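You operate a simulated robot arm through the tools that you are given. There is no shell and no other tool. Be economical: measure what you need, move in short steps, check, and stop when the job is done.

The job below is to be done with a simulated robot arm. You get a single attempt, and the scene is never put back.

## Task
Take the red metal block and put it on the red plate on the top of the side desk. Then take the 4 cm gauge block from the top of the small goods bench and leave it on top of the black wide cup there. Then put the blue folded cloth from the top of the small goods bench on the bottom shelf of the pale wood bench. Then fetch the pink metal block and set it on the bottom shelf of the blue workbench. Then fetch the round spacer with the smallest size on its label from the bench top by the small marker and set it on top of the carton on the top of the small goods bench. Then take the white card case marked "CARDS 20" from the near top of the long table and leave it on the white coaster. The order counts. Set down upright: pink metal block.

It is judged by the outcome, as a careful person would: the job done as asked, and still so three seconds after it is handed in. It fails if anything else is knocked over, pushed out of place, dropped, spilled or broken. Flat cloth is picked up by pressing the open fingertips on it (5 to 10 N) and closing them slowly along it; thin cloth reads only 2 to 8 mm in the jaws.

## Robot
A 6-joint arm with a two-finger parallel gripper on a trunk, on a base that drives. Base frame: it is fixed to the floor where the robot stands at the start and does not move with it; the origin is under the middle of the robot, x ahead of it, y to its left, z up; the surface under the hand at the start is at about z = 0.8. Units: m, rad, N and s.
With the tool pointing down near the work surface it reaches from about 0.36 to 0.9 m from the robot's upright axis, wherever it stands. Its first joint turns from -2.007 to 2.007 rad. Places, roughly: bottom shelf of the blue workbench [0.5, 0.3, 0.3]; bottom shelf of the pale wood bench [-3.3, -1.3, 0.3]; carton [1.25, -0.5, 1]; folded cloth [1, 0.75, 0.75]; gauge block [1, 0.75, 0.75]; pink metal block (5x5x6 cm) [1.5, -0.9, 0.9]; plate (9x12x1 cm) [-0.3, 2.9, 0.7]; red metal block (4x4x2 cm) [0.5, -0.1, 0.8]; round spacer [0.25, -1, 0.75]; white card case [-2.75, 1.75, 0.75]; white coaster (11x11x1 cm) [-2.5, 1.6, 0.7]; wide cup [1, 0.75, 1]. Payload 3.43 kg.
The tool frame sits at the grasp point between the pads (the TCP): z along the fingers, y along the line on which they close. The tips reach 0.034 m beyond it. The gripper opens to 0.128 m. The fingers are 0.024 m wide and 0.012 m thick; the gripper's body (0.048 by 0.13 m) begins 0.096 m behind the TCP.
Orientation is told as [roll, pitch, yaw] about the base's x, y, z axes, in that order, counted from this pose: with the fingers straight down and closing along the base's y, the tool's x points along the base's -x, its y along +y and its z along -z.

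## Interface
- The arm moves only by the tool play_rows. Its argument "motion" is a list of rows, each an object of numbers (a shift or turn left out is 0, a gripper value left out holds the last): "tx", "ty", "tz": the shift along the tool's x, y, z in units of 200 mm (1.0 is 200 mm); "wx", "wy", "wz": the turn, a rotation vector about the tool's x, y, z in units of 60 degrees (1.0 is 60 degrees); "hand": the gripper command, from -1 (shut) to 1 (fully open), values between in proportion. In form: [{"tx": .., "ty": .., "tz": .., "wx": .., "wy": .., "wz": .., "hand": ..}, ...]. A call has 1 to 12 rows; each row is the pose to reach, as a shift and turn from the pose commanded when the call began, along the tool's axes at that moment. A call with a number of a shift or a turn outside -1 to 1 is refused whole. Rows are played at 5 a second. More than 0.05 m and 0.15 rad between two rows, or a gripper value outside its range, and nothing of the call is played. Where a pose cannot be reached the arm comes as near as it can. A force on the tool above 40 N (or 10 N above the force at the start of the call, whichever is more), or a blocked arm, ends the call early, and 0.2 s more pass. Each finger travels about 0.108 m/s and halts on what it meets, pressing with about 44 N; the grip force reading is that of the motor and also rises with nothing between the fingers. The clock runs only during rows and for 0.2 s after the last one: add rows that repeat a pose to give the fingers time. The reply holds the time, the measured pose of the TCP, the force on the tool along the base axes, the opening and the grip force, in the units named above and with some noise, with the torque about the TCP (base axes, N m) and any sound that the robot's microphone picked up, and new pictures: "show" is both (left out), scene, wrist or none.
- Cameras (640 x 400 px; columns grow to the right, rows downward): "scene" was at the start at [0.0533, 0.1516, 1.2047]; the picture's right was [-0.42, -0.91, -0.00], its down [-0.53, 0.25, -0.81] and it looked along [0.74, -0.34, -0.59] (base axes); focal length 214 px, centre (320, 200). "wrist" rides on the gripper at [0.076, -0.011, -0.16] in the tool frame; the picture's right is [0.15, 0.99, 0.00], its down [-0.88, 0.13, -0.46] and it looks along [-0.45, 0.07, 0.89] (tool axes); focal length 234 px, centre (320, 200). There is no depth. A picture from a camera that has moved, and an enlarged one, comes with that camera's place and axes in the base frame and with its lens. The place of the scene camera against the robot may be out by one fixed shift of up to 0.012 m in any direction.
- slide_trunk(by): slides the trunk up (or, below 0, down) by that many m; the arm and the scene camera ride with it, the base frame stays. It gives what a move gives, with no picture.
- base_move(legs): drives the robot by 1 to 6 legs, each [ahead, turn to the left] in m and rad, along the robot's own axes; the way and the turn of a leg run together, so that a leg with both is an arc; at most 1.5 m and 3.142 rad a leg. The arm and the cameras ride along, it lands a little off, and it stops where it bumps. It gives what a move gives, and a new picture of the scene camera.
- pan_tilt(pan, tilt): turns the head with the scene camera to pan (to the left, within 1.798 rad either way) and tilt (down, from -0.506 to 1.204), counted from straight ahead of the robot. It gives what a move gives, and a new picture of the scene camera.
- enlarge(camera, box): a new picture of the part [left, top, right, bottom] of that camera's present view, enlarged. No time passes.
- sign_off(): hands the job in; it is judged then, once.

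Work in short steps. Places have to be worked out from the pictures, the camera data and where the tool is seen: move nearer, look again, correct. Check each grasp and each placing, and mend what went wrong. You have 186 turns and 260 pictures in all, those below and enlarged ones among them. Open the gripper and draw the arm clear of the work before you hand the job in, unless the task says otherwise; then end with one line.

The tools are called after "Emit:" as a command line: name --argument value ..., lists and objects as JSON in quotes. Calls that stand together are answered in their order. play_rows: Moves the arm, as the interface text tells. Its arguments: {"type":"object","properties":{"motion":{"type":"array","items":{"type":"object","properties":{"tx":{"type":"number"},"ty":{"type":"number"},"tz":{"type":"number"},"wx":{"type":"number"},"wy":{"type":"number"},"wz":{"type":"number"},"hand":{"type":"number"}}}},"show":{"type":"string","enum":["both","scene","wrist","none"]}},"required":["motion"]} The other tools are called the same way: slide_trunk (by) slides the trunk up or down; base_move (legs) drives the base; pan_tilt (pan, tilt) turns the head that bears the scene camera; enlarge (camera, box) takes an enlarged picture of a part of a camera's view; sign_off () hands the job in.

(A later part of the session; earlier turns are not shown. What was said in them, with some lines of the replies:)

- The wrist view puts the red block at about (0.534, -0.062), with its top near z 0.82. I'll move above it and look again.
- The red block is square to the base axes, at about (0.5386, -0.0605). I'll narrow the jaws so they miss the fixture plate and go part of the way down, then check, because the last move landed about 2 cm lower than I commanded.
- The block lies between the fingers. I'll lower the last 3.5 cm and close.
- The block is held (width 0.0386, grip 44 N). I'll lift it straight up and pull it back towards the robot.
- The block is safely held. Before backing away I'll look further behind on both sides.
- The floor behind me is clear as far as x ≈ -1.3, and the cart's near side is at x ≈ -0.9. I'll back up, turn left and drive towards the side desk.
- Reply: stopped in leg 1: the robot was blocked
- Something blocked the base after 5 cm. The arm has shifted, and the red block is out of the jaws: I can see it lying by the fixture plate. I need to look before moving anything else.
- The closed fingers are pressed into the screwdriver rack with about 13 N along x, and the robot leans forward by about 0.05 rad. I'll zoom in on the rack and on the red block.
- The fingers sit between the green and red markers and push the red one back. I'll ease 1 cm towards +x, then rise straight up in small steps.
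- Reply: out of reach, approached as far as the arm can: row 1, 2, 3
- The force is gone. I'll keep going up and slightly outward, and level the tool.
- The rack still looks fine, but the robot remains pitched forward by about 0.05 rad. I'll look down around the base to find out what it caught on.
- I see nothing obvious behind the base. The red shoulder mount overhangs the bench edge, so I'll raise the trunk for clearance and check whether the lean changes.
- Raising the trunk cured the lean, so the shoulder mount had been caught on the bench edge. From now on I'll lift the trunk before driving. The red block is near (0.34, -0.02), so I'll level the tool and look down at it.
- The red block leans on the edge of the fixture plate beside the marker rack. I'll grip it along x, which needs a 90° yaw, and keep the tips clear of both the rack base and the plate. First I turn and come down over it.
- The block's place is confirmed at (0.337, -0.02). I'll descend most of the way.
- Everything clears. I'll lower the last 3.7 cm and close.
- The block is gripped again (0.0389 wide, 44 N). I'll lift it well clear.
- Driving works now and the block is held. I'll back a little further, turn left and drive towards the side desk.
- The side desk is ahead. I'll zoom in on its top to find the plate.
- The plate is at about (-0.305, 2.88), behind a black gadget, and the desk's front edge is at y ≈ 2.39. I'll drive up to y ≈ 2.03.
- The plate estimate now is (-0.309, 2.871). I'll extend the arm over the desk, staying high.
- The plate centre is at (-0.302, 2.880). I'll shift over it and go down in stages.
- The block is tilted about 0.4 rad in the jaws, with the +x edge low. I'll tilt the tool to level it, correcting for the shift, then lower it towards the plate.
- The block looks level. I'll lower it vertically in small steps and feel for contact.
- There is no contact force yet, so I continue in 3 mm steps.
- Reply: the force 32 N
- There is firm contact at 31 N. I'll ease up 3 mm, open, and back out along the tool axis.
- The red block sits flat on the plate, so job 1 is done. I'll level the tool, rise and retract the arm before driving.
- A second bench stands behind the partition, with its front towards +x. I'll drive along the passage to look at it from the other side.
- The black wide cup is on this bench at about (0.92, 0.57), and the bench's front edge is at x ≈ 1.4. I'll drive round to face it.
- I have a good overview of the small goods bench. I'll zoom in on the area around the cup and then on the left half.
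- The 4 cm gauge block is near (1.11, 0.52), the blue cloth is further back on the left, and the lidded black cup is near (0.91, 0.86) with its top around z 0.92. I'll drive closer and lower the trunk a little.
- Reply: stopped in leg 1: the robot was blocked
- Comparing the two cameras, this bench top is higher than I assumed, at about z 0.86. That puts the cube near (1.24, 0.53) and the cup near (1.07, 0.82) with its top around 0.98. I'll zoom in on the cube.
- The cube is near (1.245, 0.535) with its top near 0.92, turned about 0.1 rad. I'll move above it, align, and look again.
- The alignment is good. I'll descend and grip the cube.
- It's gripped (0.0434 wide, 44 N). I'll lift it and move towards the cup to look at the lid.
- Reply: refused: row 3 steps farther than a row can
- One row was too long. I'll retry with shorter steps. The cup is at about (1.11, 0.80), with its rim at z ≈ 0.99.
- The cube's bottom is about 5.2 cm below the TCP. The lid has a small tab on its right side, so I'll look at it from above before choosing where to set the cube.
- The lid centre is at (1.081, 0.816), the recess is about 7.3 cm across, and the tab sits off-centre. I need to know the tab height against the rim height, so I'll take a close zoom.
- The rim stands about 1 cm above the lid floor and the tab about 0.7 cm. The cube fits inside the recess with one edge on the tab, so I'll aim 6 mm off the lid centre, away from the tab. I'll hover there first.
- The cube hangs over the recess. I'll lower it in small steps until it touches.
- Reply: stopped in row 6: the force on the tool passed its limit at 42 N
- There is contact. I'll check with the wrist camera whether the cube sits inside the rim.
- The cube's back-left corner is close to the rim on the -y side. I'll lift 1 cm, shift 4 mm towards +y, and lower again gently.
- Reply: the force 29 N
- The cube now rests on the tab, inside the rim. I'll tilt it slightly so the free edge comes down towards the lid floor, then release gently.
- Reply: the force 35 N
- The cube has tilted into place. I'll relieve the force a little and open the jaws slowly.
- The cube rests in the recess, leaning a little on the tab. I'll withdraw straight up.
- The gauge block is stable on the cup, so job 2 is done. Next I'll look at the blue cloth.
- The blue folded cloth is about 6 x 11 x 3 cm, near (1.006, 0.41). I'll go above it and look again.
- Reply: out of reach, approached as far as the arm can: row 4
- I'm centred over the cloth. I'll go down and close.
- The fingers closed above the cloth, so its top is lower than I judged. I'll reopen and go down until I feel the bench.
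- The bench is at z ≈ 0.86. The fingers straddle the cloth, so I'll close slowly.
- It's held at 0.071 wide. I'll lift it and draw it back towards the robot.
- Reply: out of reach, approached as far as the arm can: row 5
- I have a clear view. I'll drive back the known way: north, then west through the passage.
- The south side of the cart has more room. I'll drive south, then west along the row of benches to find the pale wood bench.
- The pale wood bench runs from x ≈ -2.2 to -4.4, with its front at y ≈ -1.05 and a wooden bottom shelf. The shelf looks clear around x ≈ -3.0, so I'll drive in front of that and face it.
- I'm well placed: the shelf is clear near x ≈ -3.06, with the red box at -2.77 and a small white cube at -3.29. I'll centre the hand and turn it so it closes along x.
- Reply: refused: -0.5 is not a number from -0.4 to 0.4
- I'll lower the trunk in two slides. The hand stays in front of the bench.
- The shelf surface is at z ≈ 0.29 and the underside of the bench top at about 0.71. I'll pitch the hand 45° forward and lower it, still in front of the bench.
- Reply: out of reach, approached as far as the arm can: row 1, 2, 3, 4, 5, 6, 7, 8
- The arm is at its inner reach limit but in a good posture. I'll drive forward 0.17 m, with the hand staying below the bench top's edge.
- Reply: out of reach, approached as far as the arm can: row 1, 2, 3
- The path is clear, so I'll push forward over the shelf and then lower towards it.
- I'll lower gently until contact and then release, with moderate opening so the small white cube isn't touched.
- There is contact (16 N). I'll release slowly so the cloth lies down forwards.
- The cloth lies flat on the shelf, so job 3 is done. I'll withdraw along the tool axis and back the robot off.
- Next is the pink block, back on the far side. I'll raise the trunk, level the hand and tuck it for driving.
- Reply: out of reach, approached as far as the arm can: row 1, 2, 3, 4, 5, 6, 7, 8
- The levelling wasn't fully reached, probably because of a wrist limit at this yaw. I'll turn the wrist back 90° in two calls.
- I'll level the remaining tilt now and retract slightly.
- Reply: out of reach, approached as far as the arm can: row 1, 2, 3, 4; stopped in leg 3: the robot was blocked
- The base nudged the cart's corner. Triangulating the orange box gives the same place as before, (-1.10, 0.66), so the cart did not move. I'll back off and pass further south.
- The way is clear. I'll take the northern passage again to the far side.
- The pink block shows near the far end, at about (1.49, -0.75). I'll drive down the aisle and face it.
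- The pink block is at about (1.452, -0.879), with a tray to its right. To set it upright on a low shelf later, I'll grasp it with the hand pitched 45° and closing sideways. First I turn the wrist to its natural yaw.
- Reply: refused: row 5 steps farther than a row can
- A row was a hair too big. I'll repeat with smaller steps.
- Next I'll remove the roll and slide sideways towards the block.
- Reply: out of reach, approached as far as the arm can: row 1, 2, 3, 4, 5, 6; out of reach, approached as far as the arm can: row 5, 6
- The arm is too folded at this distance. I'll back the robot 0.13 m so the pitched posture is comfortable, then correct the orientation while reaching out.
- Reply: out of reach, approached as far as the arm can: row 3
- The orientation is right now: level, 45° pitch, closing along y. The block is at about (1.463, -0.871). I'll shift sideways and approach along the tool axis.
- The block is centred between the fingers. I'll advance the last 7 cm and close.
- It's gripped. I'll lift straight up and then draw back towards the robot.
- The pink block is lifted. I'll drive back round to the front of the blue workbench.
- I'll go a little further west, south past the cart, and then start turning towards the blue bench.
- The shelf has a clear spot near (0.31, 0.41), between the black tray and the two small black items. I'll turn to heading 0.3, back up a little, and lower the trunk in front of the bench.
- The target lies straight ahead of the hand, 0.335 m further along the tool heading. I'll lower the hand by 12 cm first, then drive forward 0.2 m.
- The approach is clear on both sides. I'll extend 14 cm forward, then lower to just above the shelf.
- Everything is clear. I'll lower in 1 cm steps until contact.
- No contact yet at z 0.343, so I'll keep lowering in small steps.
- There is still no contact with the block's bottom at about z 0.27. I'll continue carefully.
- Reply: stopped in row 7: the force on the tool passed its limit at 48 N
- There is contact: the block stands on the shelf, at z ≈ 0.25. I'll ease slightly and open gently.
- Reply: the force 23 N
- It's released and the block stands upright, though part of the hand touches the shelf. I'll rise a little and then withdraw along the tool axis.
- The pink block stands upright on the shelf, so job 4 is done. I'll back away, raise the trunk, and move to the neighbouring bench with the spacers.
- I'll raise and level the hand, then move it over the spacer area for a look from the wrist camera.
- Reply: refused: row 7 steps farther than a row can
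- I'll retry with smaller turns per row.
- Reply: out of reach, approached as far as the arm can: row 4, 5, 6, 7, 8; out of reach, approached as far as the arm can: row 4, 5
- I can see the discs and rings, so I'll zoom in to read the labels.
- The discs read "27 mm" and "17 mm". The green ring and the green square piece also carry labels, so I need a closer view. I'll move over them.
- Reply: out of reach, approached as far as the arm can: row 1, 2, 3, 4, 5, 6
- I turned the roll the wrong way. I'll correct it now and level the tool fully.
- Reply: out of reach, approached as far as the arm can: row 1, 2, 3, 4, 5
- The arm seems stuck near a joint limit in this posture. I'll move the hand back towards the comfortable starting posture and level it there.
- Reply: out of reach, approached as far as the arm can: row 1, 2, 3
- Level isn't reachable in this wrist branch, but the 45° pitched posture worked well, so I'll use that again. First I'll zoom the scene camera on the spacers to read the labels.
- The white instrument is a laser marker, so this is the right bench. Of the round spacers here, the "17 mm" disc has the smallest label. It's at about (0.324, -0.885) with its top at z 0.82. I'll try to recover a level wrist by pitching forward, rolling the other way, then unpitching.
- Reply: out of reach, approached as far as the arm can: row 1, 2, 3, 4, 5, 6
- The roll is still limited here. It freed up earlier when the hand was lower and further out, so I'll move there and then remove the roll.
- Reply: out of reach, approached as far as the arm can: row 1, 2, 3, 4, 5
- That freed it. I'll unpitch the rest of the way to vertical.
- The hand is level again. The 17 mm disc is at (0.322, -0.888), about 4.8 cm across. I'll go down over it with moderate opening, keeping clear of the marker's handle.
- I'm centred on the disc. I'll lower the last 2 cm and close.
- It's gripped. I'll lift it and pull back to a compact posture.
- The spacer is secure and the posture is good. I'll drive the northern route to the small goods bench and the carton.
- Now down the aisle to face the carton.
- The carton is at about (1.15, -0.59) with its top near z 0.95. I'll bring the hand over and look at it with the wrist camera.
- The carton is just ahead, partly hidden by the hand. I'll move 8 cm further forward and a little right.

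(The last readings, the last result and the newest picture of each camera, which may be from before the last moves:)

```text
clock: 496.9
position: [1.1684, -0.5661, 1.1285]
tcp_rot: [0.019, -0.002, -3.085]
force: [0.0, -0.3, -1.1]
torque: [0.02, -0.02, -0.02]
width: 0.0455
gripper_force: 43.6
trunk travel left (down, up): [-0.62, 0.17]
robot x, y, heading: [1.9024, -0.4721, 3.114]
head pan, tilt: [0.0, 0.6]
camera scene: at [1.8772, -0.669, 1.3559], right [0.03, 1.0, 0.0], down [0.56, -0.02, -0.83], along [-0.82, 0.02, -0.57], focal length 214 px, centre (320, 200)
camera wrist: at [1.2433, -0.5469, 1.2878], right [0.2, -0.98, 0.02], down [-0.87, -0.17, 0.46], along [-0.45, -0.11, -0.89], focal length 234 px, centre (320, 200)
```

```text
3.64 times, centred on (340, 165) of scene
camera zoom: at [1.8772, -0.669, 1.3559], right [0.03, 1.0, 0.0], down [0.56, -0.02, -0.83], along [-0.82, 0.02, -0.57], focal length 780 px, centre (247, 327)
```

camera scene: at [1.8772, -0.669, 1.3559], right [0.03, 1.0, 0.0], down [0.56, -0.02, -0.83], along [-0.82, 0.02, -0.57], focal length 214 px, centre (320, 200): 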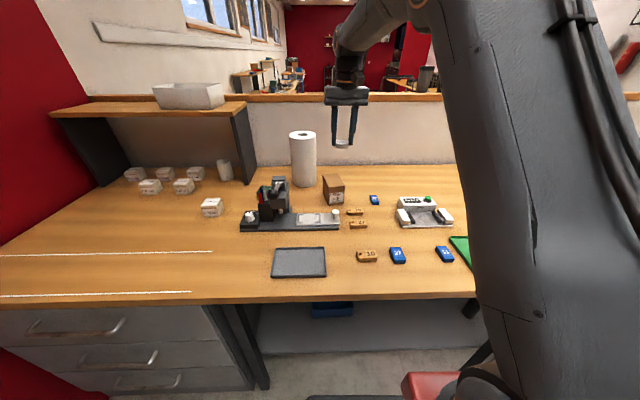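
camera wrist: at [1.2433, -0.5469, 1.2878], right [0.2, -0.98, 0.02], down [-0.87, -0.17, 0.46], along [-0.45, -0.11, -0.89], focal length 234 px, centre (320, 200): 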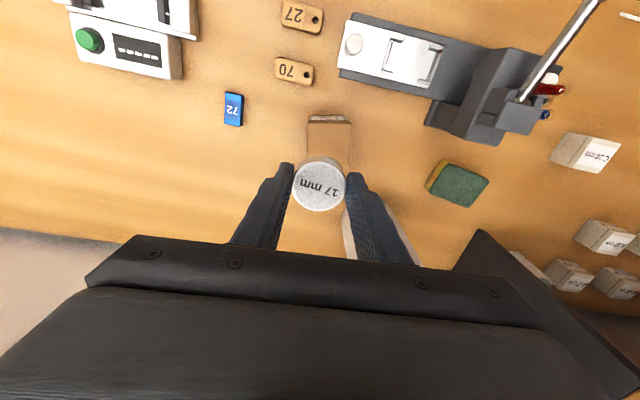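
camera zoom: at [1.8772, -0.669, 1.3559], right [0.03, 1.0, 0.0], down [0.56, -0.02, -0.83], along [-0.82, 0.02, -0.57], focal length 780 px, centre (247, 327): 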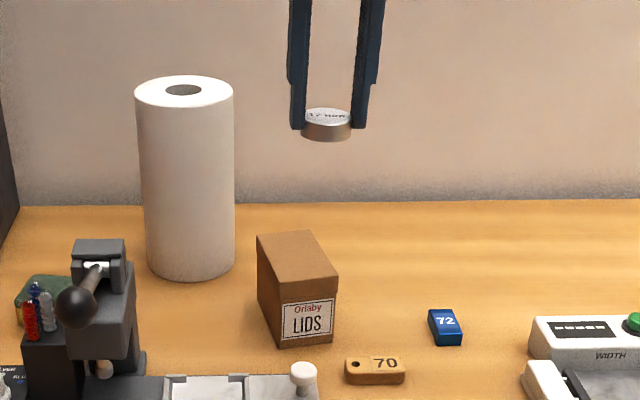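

The carton's top is about 6 x 10 cm, centred at (1.149, -0.588). I'll align with it and lower to about 4 cm above.

Emit:
play_rows --motion '[{"tx": -0.05, "ty": 0.06}, {"tx": -0.1, "ty": 0.11, "tz": 0.1}, {"tx": -0.1, "ty": 0.11, "tz": 0.3}, {"tx": -0.1, "ty": 0.11, "tz": 0.48}, {"tx": -0.1, "ty": 0.11, "tz": 0.48}]' --show "wrist"

Emit:
enlarge --camera "scene" --box '[290, 130, 380, 210]'

```text
clock: 498.1
position: [1.1493, -0.5875, 1.0327]
tcp_rot: [0.018, -0.004, -3.084]
force: [-0.6, 0.1, -0.2]
torque: [0.01, 0.01, 0.01]
width: 0.0457
gripper_force: 44.3
trunk travel left (down, up): [-0.62, 0.17]
robot x, y, heading: [1.9046, -0.4667, 3.113]
head pan, tilt: [0.0, 0.6]
camera wrist: at [1.2241, -0.5698, 1.1911], right [0.2, -0.98, 0.02], down [-0.87, -0.17, 0.46], along [-0.45, -0.11, -0.89], focal length 234 px, centre (320, 200)
```

wrist: 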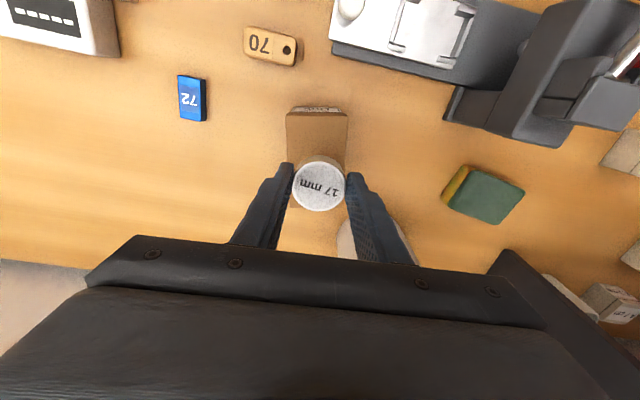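

```text
5.00 times, centred on (335, 170) of scene
camera zoom: at [1.8772, -0.669, 1.3559], right [0.03, 1.0, 0.0], down [0.56, -0.02, -0.83], along [-0.82, 0.02, -0.56], focal length 1072 px, centre (245, 350)
```

zoom: 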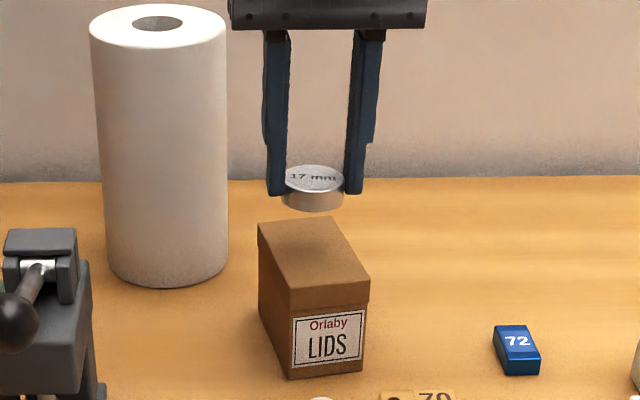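

The disc is lined up with the carton's centre. I'll lower it gently until it touches.

Emit:
play_rows --motion '[{"tz": 0.08}, {"tz": 0.14}, {"tz": 0.17}, {"tz": 0.19}, {"tz": 0.21}, {"tz": 0.21}]' --show "none"

Emit:
enlarge --camera "scene" --box '[290, 130, 380, 210]'

```text
clock: 499.5
position: [1.1498, -0.5891, 0.9912]
tcp_rot: [0.018, -0.002, -3.082]
force: [-0.6, -0.7, -0.7]
torque: [-0.02, 0.01, 0.01]
width: 0.0454
gripper_force: 44.5
trunk travel left (down, up): [-0.62, 0.17]
robot x, y, heading: [1.9045, -0.4632, 3.116]
head pan, tilt: [0.0, 0.6]
```

```text
5.00 times, centred on (335, 170) of scene
camera zoom: at [1.8772, -0.6689, 1.3559], right [0.03, 1.0, 0.0], down [0.56, -0.02, -0.83], along [-0.82, 0.02, -0.56], focal length 1072 px, centre (245, 350)
```

zoom: 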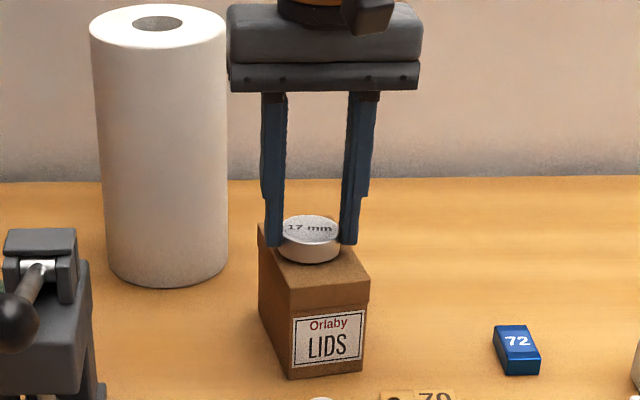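

It's almost touching, so I continue in 2 mm steps.

Emit:
play_rows --motion '[{"tz": 0.01}, {"tz": 0.02}, {"tz": 0.03}, {"tz": 0.04}, {"tz": 0.05}]' --show "none"

Emit:
enlarge --camera "scene" --box '[290, 130, 380, 210]'

```text
clock: 500.9
position: [1.1478, -0.5906, 0.9865]
tcp_rot: [0.02, -0.011, -3.083]
force: [0.1, 0.1, 13.1]
torque: [0.12, -0.16, -0.05]
width: 0.0456
gripper_force: 43.9
trunk travel left (down, up): [-0.62, 0.17]
robot x, y, heading: [1.9036, -0.4628, 3.113]
head pan, tilt: [0.0, 0.6]
stopped in row 5: the force on the tool passed its limit at 41 N (the readings are from after the stop); the commanded pose is now the measured one
```

```text
5.00 times, centred on (335, 170) of scene
camera zoom: at [1.8778, -0.6688, 1.3558], right [0.03, 1.0, 0.0], down [0.56, -0.02, -0.83], along [-0.82, 0.02, -0.56], focal length 1072 px, centre (245, 350)
```

zoom: 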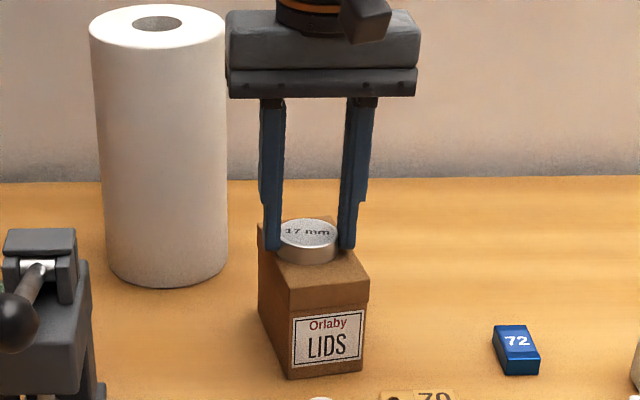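

There is contact. I'll release gently and lift away.

Emit:
play_rows --motion '[{"tz": -0.005, "hand": -0.2}, {"tz": -0.005, "hand": 0.0}, {"tz": -0.005, "hand": 0.05}, {"tz": -0.15}, {"tz": -0.38}, {"tz": -0.6}, {"tz": -0.75}, {"tz": -0.8, "tx": 0.2}, {"tz": -0.8, "tx": 0.4}]' --show "wrist"

Emit:
enlarge --camera "scene" --box '[290, 130, 380, 210]'

```text
clock: 502.9
position: [1.2331, -0.5829, 1.1416]
tcp_rot: [0.019, -0.009, -3.084]
force: [0.0, -0.3, -0.3]
torque: [-0.03, -0.05, -0.01]
width: 0.0673
gripper_force: 0.1
trunk travel left (down, up): [-0.62, 0.17]
robot x, y, heading: [1.9038, -0.4707, 3.112]
head pan, tilt: [0.0, 0.6]
camera wrist: at [1.3081, -0.5645, 1.3002], right [0.2, -0.98, 0.02], down [-0.87, -0.17, 0.47], along [-0.45, -0.11, -0.89], focal length 234 px, centre (320, 200)
```

wrist: 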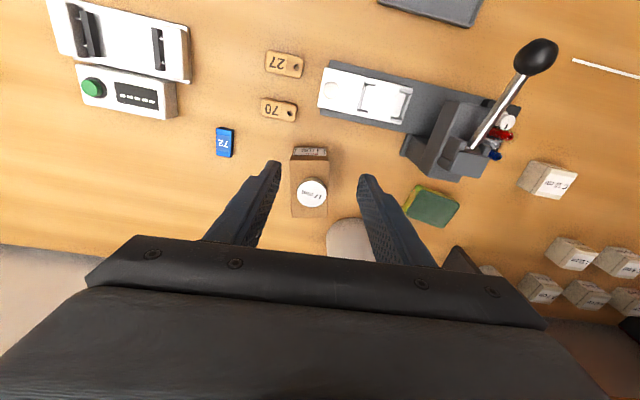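

```text
5.00 times, centred on (335, 170) of scene
camera zoom: at [1.8766, -0.669, 1.3559], right [0.03, 1.0, 0.0], down [0.57, -0.02, -0.82], along [-0.82, 0.02, -0.57], focal length 1072 px, centre (245, 350)
```

zoom: 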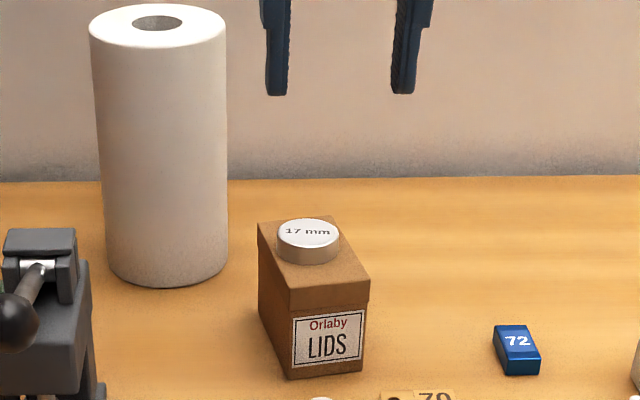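

The 17 mm spacer stands on the carton, so job 5 is done. Last is the card case on the long table. I'll tuck the hand and drive back round.

Emit:
play_rows --motion '[{"tx": 0.24}, {"tx": 0.48}, {"tx": 0.7}, {"tx": 0.7}]' --show "none"

Emit:
base_move --legs '[[-0.12, 0], [0, -0.775], [0, -0.775], [1.06, 0], [1.06, 0], [0, 1.57]]'

Emit:
base_move --legs '[[1.17, 0], [1.17, 0], [0, 0.785], [0, 0.785], [0.97, 0], [0.97, 0]]'

```text
clock: 503.9
position: [1.3701, -0.5726, 1.1431]
tcp_rot: [0.02, -0.008, -3.083]
force: [0.3, 0.2, 0.0]
torque: [0.02, -0.02, 0.02]
width: 0.0672
gripper_force: 0.0
trunk travel left (down, up): [-0.62, 0.17]
robot x, y, heading: [1.9011, -0.4668, 3.11]
head pan, tilt: [0.0, 0.6]
```

```text
clock: 522.9
position: [1.4819, 1.5156, 1.1432]
tcp_rot: [0.018, -0.01, -3.077]
force: [-0.2, -0.1, -0.3]
torque: [-0.01, 0.03, -0.03]
width: 0.067
gripper_force: 0.0
trunk travel left (down, up): [-0.62, 0.17]
robot x, y, heading: [2.0108, 1.6253, 3.122]
head pan, tilt: [0.0, 0.6]
camera scene: at [1.989, 1.4238, 1.3559], right [0.02, 1.0, 0.0], down [0.56, -0.01, -0.83], along [-0.82, 0.02, -0.56], focal length 214 px, centre (320, 200)
```

scene: 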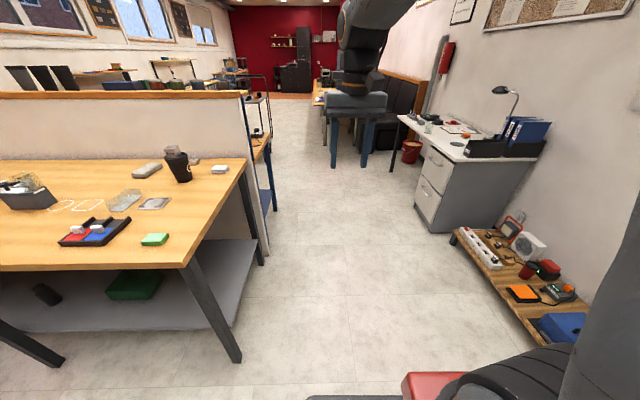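

```text
clock: 548.0
position: [-0.2913, -0.8049, 1.1436]
tcp_rot: [0.019, -0.01, -1.508]
force: [-0.1, 0.1, 0.0]
torque: [0.01, 0.0, -0.02]
width: 0.0673
gripper_force: 0.0
trunk travel left (down, up): [-0.62, 0.17]
robot x, y, heading: [-0.4021, -0.2754, -1.598]
head pan, tilt: [0.0, 0.6]
camera scene: at [-0.2046, -0.3079, 1.3559], right [-1.0, 0.02, 0.0], down [0.01, 0.56, -0.83], along [-0.02, -0.82, -0.56], focal length 214 px, centre (320, 200)
```

scene: 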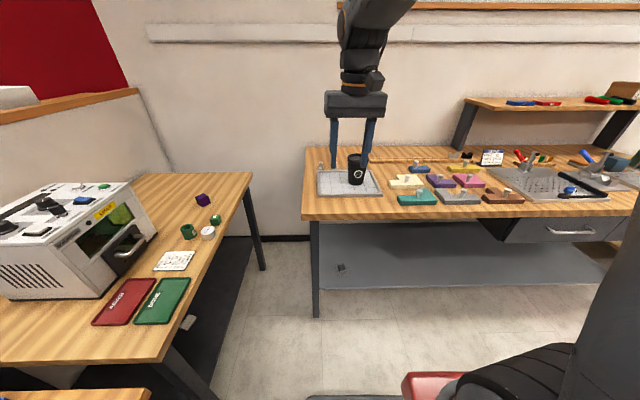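

All clear. I'll go west between the benches and the cart, then turn north towards the long table.

Emit:
base_move --legs '[[0, -0.77], [0, -0.77], [1.1, 0], [1.1, 0], [0, -0.785], [0, -0.785]]'

Emit:
base_move --legs '[[0.6, 0]]'

```text
clock: 567.0
position: [-2.7255, 0.2229, 1.1433]
tcp_rot: [0.019, -0.009, 1.68]
force: [-0.1, -0.4, 0.7]
torque: [-0.02, 0.02, 0.0]
width: 0.067
gripper_force: 0.0
trunk travel left (down, up): [-0.62, 0.17]
robot x, y, heading: [-2.5934, -0.2991, 1.592]
head pan, tilt: [0.0, 0.6]
camera scene: at [-2.7859, -0.2924, 1.3559], right [1.0, 0.02, 0.0], down [0.01, -0.56, -0.83], along [-0.02, 0.82, -0.56], focal length 214 px, centre (320, 200)
```

scene: 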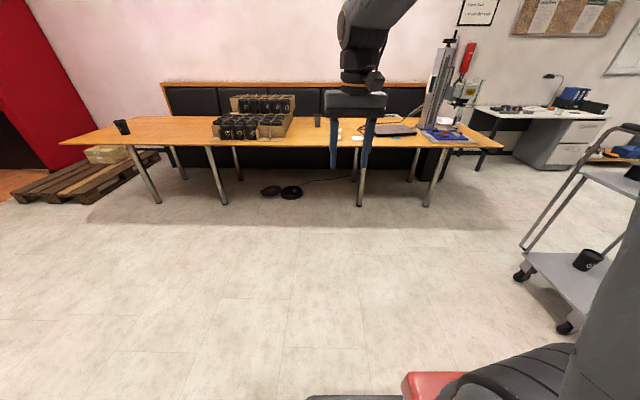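

```text
clock: 570.4
position: [-2.7521, 0.813, 1.1436]
tcp_rot: [0.018, -0.008, 1.695]
force: [0.3, 0.1, 0.4]
torque: [-0.06, -0.06, 0.02]
width: 0.0675
gripper_force: 0.1
trunk travel left (down, up): [-0.62, 0.17]
robot x, y, heading: [-2.6069, 0.2897, 1.605]
head pan, tilt: [0.0, 0.6]
camera scene: at [-2.8033, 0.2963, 1.3559], right [1.0, 0.04, 0.0], down [0.02, -0.56, -0.83], along [-0.03, 0.82, -0.56], focal length 214 px, centre (320, 200)
```

scene: 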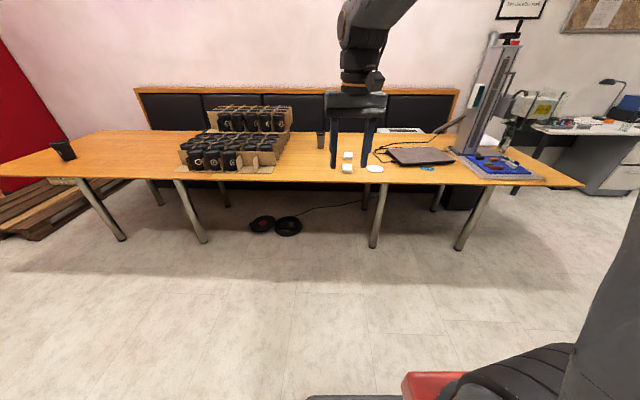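

The card cases and the white coaster are visible. I'll zoom in.

Emit:
enlarge --camera "scene" --box '[310, 130, 470, 200]'

```text
4.00 times, centred on (390, 165) of scene
camera zoom: at [-2.8033, 0.2963, 1.3559], right [1.0, 0.04, 0.0], down [0.02, -0.56, -0.83], along [-0.03, 0.82, -0.56], focal length 858 px, centre (40, 340)
```

zoom: 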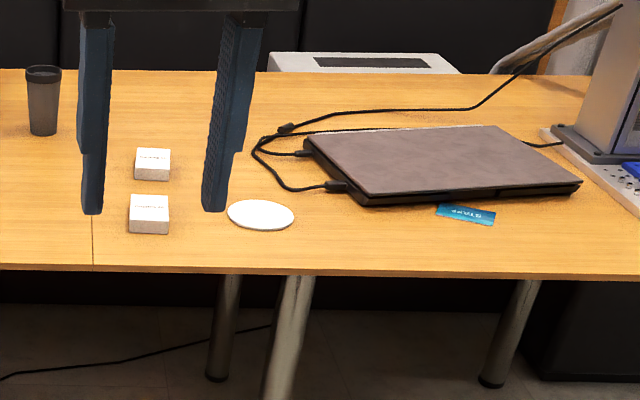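

Near case at about (-2.68, 1.51), far case at (-2.66, 1.71), coaster at (-2.50, 1.55). I'll drive closer and look with the wrist camera to read the labels.

Emit:
base_move --legs '[[0.52, 0]]'

Emit:
slide_trunk --by -0.15

Emit:
play_rows --motion '[{"tx": 0.0, "hand": 0.4}, {"ty": 0.0}]'

```text
clock: 573.5
position: [-2.7661, 1.3378, 1.1436]
tcp_rot: [0.019, -0.007, 1.689]
force: [0.6, 0.1, 0.0]
torque: [-0.01, -0.01, -0.01]
width: 0.0671
gripper_force: 0.0
trunk travel left (down, up): [-0.62, 0.17]
robot x, y, heading: [-2.6233, 0.8182, 1.602]
head pan, tilt: [0.0, 0.6]
camera scene: at [-2.8211, 0.8218, 1.3559], right [1.0, 0.03, 0.0], down [0.02, -0.56, -0.83], along [-0.03, 0.82, -0.56], focal length 214 px, centre (320, 200)
```

scene: 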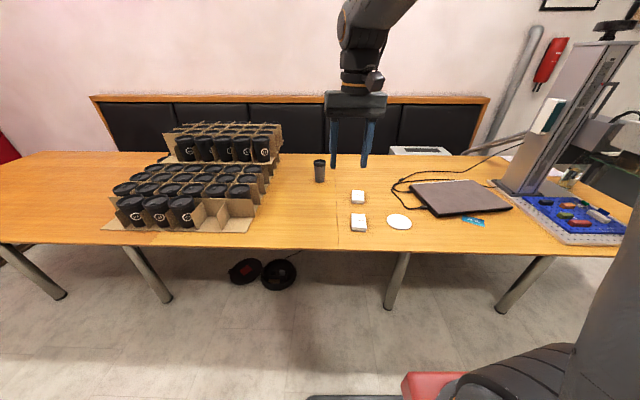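

```text
clock: 575.2
position: [-2.7654, 1.3388, 0.9928]
tcp_rot: [0.019, -0.01, 1.69]
force: [0.2, 0.2, 0.0]
torque: [0.02, 0.03, 0.01]
width: 0.0671
gripper_force: 0.1
trunk travel left (down, up): [-0.47, 0.32]
robot x, y, heading: [-2.6265, 0.8163, 1.6]
head pan, tilt: [0.0, 0.6]
```

```text
clock: 575.8
position: [-2.7673, 1.3385, 0.9923]
tcp_rot: [0.02, -0.008, 1.689]
force: [0.3, -0.1, 0.6]
torque: [0.01, -0.04, -0.01]
width: 0.0895
gripper_force: 0.1
trunk travel left (down, up): [-0.47, 0.32]
robot x, y, heading: [-2.6305, 0.8128, 1.602]
head pan, tilt: [0.0, 0.6]
camera scene: at [-2.8224, 0.8635, 1.2059], right [1.0, 0.03, 0.0], down [0.02, -0.56, -0.83], along [-0.03, 0.82, -0.56], focal length 214 px, centre (320, 200)
camera wrist: at [-2.7432, 1.2632, 1.1513], right [-0.96, -0.26, 0.02], down [-0.22, 0.86, 0.47], along [-0.14, 0.45, -0.88], focal length 234 px, centre (320, 200)
```

scene: 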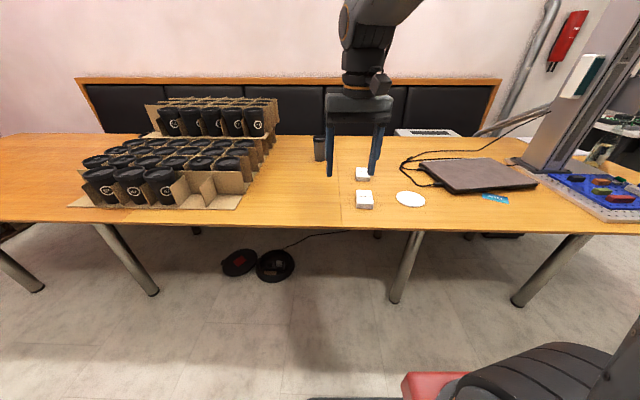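
wrist: 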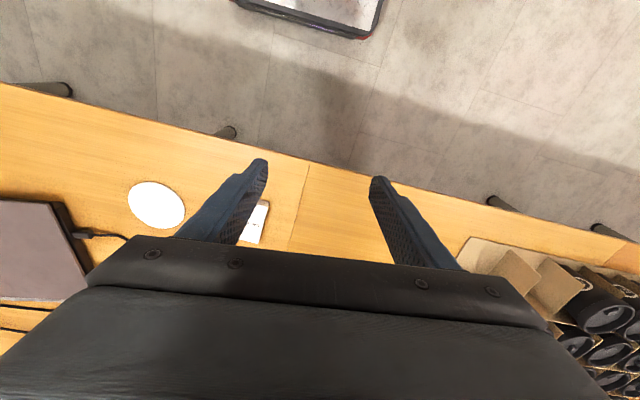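

I'll read the case labels with a close zoom and, in the same go, move the hand forward and right to look from above.

Emit:
enlarge --camera "scene" --box '[345, 155, 435, 215]'

Emit:
play_rows --motion '[{"tx": -0.2, "ty": -0.1}, {"tx": -0.4, "ty": -0.2}, {"tx": -0.6, "ty": -0.3}, {"tx": -0.75, "ty": -0.45}, {"tx": -0.75, "ty": -0.6}, {"tx": -0.75, "ty": -0.6}]' --show "wrist"

```text
6.67 times, centred on (390, 185) of scene
camera zoom: at [-2.8224, 0.8635, 1.2059], right [1.0, 0.03, 0.0], down [0.02, -0.56, -0.83], along [-0.03, 0.82, -0.56], focal length 1430 px, centre (-147, 300)
```

zoom: 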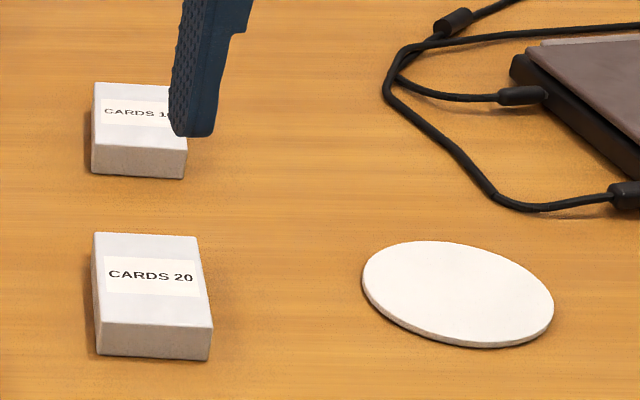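

```text
clock: 577.2
position: [-2.6639, 1.5011, 0.9924]
tcp_rot: [0.019, -0.008, 1.688]
force: [0.0, 0.8, -0.8]
torque: [0.0, -0.01, -0.03]
width: 0.0894
gripper_force: 0.1
trunk travel left (down, up): [-0.47, 0.32]
robot x, y, heading: [-2.6247, 0.8129, 1.604]
head pan, tilt: [0.0, 0.6]
camera wrist: at [-2.6418, 1.4263, 1.1505], right [-0.96, -0.26, 0.02], down [-0.22, 0.86, 0.47], along [-0.14, 0.45, -0.88], focal length 234 px, centre (320, 200)
```

wrist: 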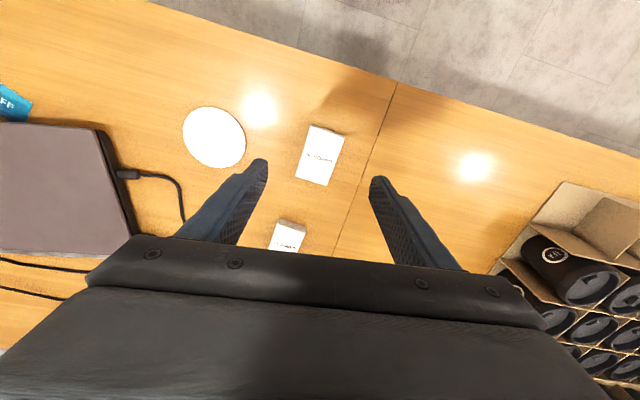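

"CARDS 20" is the nearer case: centre (-2.679, 1.540), top z ≈ 0.753. The coaster centre is (-2.495, 1.565). I'll align over the case and go down part of the way.

Emit:
play_rows --motion '[{"tx": -0.1, "ty": 0.025, "wz": 0.07}, {"tx": -0.2025, "ty": 0.051, "wz": 0.143, "tz": 0.1}, {"tx": -0.2025, "ty": 0.051, "wz": 0.143, "tz": 0.3}, {"tx": -0.2025, "ty": 0.051, "wz": 0.143, "tz": 0.5}, {"tx": -0.2025, "ty": 0.051, "wz": 0.143, "tz": 0.7}, {"tx": -0.2025, "ty": 0.051, "wz": 0.143, "tz": 0.8}, {"tx": -0.2025, "ty": 0.051, "wz": 0.143, "tz": 0.8}]' --show "wrist"

```text
clock: 578.8
position: [-2.6834, 1.5415, 0.8325]
tcp_rot: [0.021, -0.009, 1.538]
force: [-0.5, 0.1, -0.2]
torque: [0.03, 0.0, 0.02]
width: 0.0897
gripper_force: 0.0
trunk travel left (down, up): [-0.47, 0.32]
robot x, y, heading: [-2.6251, 0.8103, 1.605]
head pan, tilt: [0.0, 0.6]
camera wrist: at [-2.6717, 1.4643, 0.9909], right [-0.99, -0.11, 0.02], down [-0.09, 0.88, 0.46], along [-0.07, 0.46, -0.89], focal length 234 px, centre (320, 200)
```

wrist: 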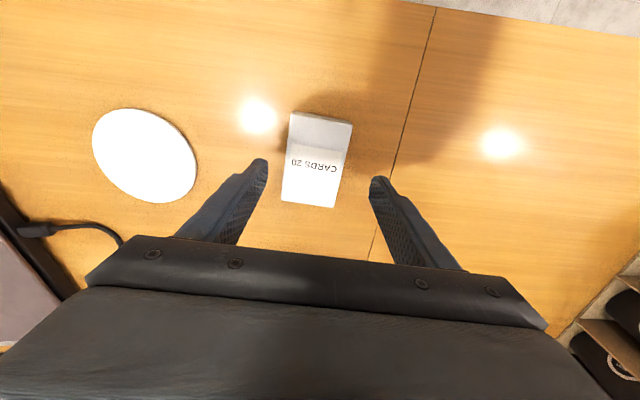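

It's centred and aligned. I'll lower the rest and close.

Emit:
play_rows --motion '[{"tz": 0.12}, {"tz": 0.22}, {"tz": 0.28}, {"tz": 0.305}, {"tz": 0.305, "hand": -1}, {"tz": 0.305}, {"tz": 0.305}]' --show "wrist"

```text
clock: 580.0
position: [-2.6777, 1.5425, 0.7746]
tcp_rot: [0.018, -0.013, 1.533]
force: [-0.6, -0.4, 10.9]
torque: [-0.2, -0.35, -0.02]
width: 0.0592
gripper_force: 43.7
trunk travel left (down, up): [-0.47, 0.32]
robot x, y, heading: [-2.6279, 0.8117, 1.598]
head pan, tilt: [0.0, 0.6]
stopped in row 5: the force on the tool passed its limit at 44 N (the readings are from after the stop); the commanded pose is now the measured one
camera wrist: at [-2.6666, 1.4655, 0.933], right [-0.99, -0.11, 0.02], down [-0.09, 0.88, 0.47], along [-0.07, 0.46, -0.88], focal length 234 px, centre (320, 200)
```

wrist: 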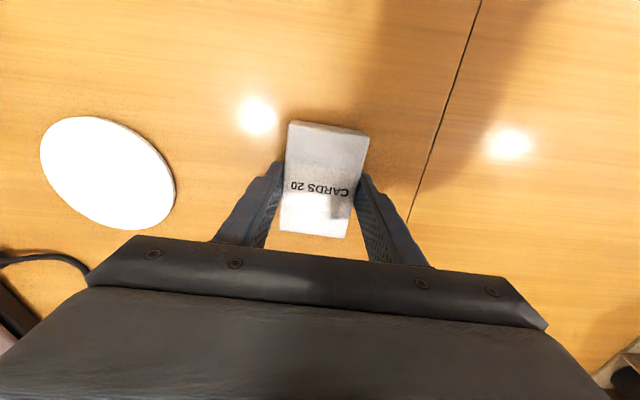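

The tips touched the table and the case is gripped (0.059 wide). I'll lift it 6 cm and move it over to the coaster.

Emit:
play_rows --motion '[{"tz": -0.1}, {"tz": -0.3}, {"tz": -0.3, "ty": -0.22, "tx": -0.03}, {"tz": -0.3, "ty": -0.44, "tx": -0.07}, {"tz": -0.3, "ty": -0.66, "tx": -0.1}, {"tz": -0.3, "ty": -0.86, "tx": -0.13}, {"tz": -0.3, "ty": -0.896, "tx": -0.137}, {"tz": -0.3, "ty": -0.896, "tx": -0.137}]'

Emit:
enlarge --camera "scene" --box '[345, 145, 455, 215]'

```text
clock: 581.8
position: [-2.4954, 1.5619, 0.831]
tcp_rot: [0.016, -0.01, 1.533]
force: [0.2, -0.3, -1.7]
torque: [0.01, 0.03, -0.01]
width: 0.0593
gripper_force: 44.1
trunk travel left (down, up): [-0.47, 0.32]
robot x, y, heading: [-2.626, 0.8152, 1.597]
head pan, tilt: [0.0, 0.6]
camera scene: at [-2.8221, 0.8642, 1.2059], right [1.0, 0.03, 0.0], down [0.02, -0.56, -0.83], along [-0.02, 0.82, -0.56], focal length 214 px, centre (320, 200)
camera wrist: at [-2.485, 1.4847, 0.989], right [-0.99, -0.11, 0.02], down [-0.09, 0.88, 0.47], along [-0.07, 0.46, -0.88], focal length 234 px, centre (320, 200)
```

scene: 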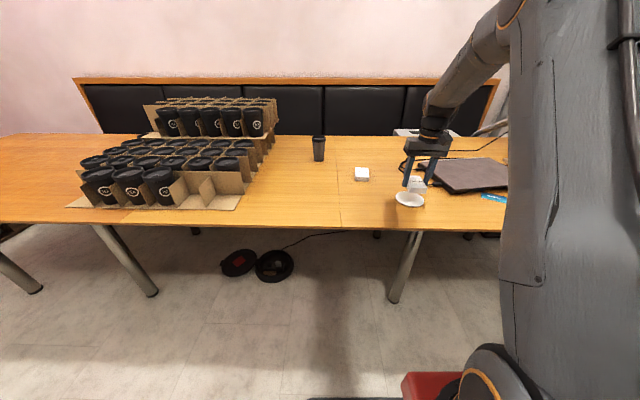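
wrist: 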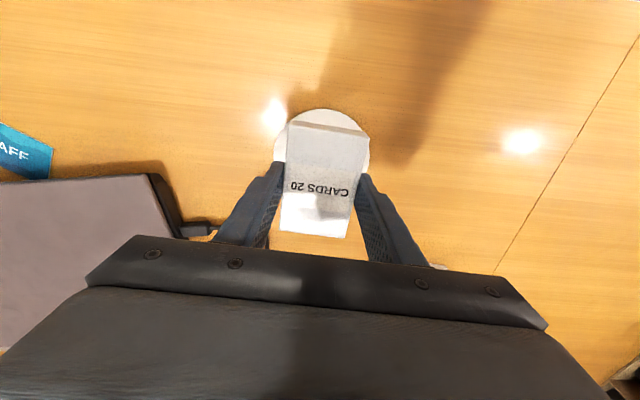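

```text
5.71 times, centred on (400, 180) of scene
camera zoom: at [-2.8221, 0.8642, 1.2059], right [1.0, 0.03, 0.0], down [0.02, -0.56, -0.83], along [-0.02, 0.82, -0.56], focal length 1226 px, centre (-137, 314)
```

zoom: 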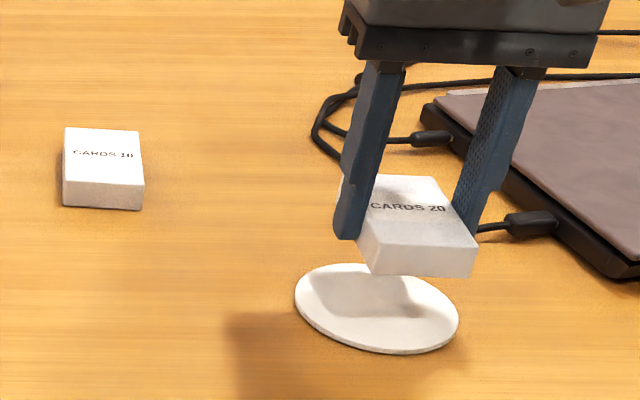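

The coaster centre is about 5 mm off to the side. I'll correct for it and lower gently to contact.

Emit:
play_rows --motion '[{"ty": 0.025, "tx": -0.02, "tz": 0.08}, {"ty": 0.025, "tx": -0.02, "tz": 0.16}, {"ty": 0.025, "tx": -0.02, "tz": 0.19}, {"ty": 0.025, "tx": -0.02, "tz": 0.21}, {"ty": 0.025, "tx": -0.02, "tz": 0.225}, {"ty": 0.025, "tx": -0.02, "tz": 0.235}]' --show "wrist"

Emit:
enlarge --camera "scene" --box '[345, 145, 455, 215]'

```text
clock: 583.2
position: [-2.5029, 1.5677, 0.7835]
tcp_rot: [0.018, -0.01, 1.534]
force: [0.3, 0.0, -0.9]
torque: [0.02, -0.05, -0.01]
width: 0.0591
gripper_force: 44.0
trunk travel left (down, up): [-0.47, 0.32]
robot x, y, heading: [-2.6281, 0.8116, 1.598]
head pan, tilt: [0.0, 0.6]
camera wrist: at [-2.4912, 1.4902, 0.9418], right [-0.99, -0.11, 0.02], down [-0.09, 0.88, 0.47], along [-0.07, 0.46, -0.88], focal length 234 px, centre (320, 200)
```

wrist: 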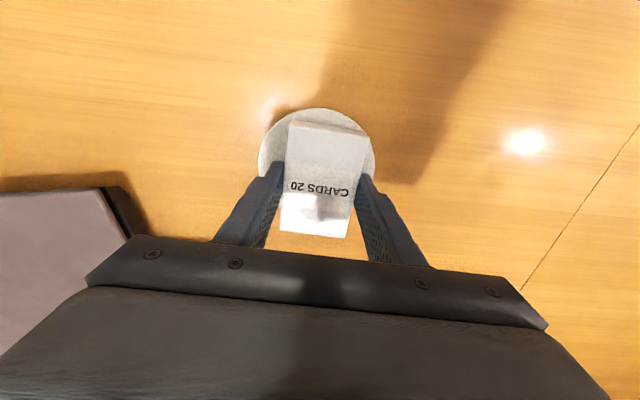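

```text
5.71 times, centred on (400, 180) of scene
camera zoom: at [-2.8221, 0.8643, 1.2059], right [1.0, 0.03, 0.0], down [0.02, -0.56, -0.83], along [-0.02, 0.82, -0.56], focal length 1226 px, centre (-137, 314)
```

zoom: 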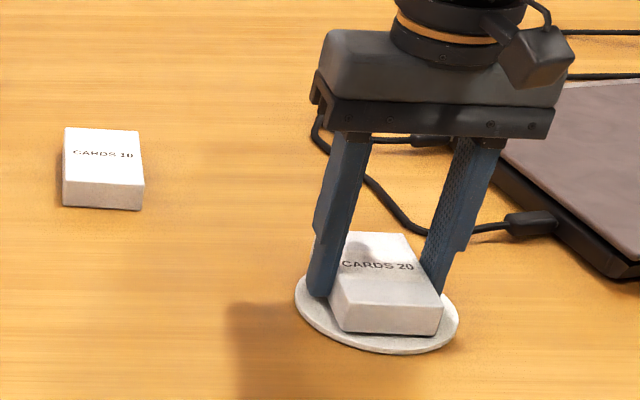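

It's well centred and nearly touching. I'll take a few more 2 mm steps.

Emit:
play_rows --motion '[{"tz": 0.01}, {"tz": 0.02}, {"tz": 0.03}, {"tz": 0.04}]' --show "none"

```text
clock: 584.2
position: [-2.5028, 1.5671, 0.7806]
tcp_rot: [0.016, -0.016, 1.535]
force: [-1.0, -5.8, 38.8]
torque: [-0.69, -0.86, -0.12]
width: 0.0591
gripper_force: 43.8
trunk travel left (down, up): [-0.47, 0.32]
robot x, y, heading: [-2.6305, 0.8145, 1.599]
head pan, tilt: [0.0, 0.6]
```

There is firm contact. I'll ease up, open gently and lift away.

Emit:
play_rows --motion '[{"tz": -0.02}, {"tz": -0.02, "hand": 0.0}, {"tz": -0.02, "hand": 0.12}, {"tz": -0.02, "hand": 0.2}, {"tz": -0.2}, {"tz": -0.4}, {"tz": -0.62}, {"tz": -0.84}, {"tz": -1.0}, {"tz": -1.0}]' --show "wrist"

Emit:
enlarge --camera "scene" --box '[345, 145, 455, 215]'

```text
clock: 586.4
position: [-2.4986, 1.5662, 0.9749]
tcp_rot: [0.017, -0.009, 1.534]
force: [0.2, 0.3, -0.7]
torque: [0.01, -0.01, -0.02]
width: 0.077
gripper_force: 0.0
trunk travel left (down, up): [-0.47, 0.32]
robot x, y, heading: [-2.629, 0.8114, 1.595]
head pan, tilt: [0.0, 0.6]
camera wrist: at [-2.4895, 1.4881, 1.133], right [-0.99, -0.11, 0.02], down [-0.09, 0.88, 0.47], along [-0.07, 0.46, -0.88], focal length 234 px, centre (320, 200)
```

wrist: 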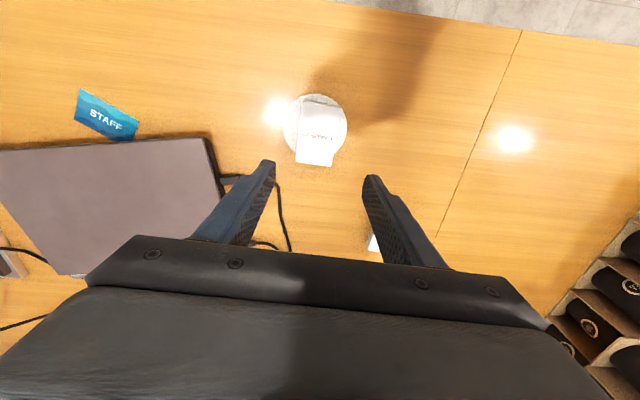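

```text
5.71 times, centred on (400, 180) of scene
camera zoom: at [-2.8221, 0.8642, 1.2059], right [1.0, 0.03, 0.0], down [0.02, -0.56, -0.83], along [-0.02, 0.82, -0.56], focal length 1226 px, centre (-137, 314)
```

zoom: 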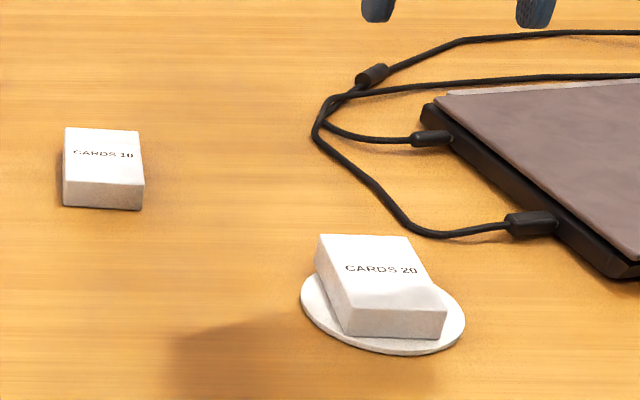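

The "CARDS 20" case rests flat on the coaster. I'll draw the arm clear and back the robot off before handing in.

Emit:
play_rows --motion '[{"tz": -0.1, "tx": 0.2}, {"tz": -0.2, "tx": 0.4}, {"tz": -0.3, "tx": 0.6}, {"tz": -0.3, "tx": 0.8}, {"tz": -0.3, "tx": 0.8}]' --show "none"

Emit:
base_move --legs '[[-0.3, 0]]'

```text
clock: 587.6
position: [-2.5033, 1.4027, 1.0327]
tcp_rot: [0.016, -0.008, 1.534]
force: [-0.6, -0.2, 0.0]
torque: [0.02, 0.03, -0.01]
width: 0.0768
gripper_force: 0.1
trunk travel left (down, up): [-0.47, 0.32]
robot x, y, heading: [-2.6298, 0.8088, 1.599]
head pan, tilt: [0.0, 0.6]
```

```text
clock: 589.6
position: [-2.4935, 1.1037, 1.0325]
tcp_rot: [0.018, -0.009, 1.532]
force: [0.9, 0.4, -0.7]
torque: [0.0, 0.01, -0.04]
width: 0.077
gripper_force: 0.0
trunk travel left (down, up): [-0.47, 0.32]
robot x, y, heading: [-2.6237, 0.514, 1.595]
head pan, tilt: [0.0, 0.6]
camera scene: at [-2.8141, 0.5648, 1.2059], right [1.0, 0.03, 0.0], down [0.01, -0.56, -0.83], along [-0.02, 0.82, -0.56], focal length 214 px, centre (320, 200)
```

scene: 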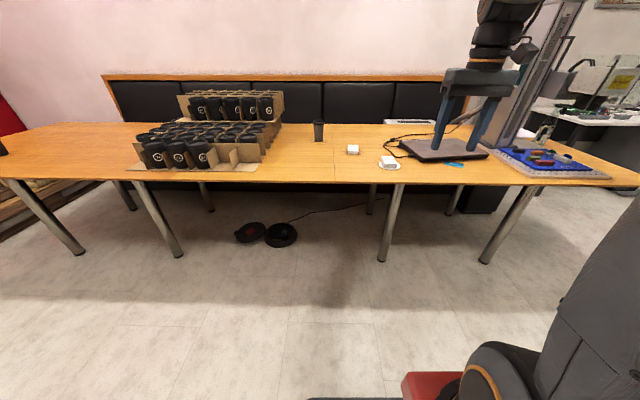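

All six placements are done in order, the gripper is open and the arm is clear, so I'm handing in.

Emit:
sign_off

```text
The job is handed in.
```

All six items were placed in the order you asked and the job is handed in. Along the way I dropped the red block once before re-picking it, pushed the gripper into the marker rack on the blue workbench, and bumped the small goods bench and the cart with the base. Nothing looked knocked over or moved in the views I checked. The gauge block leans slightly against the cup lid's tab.
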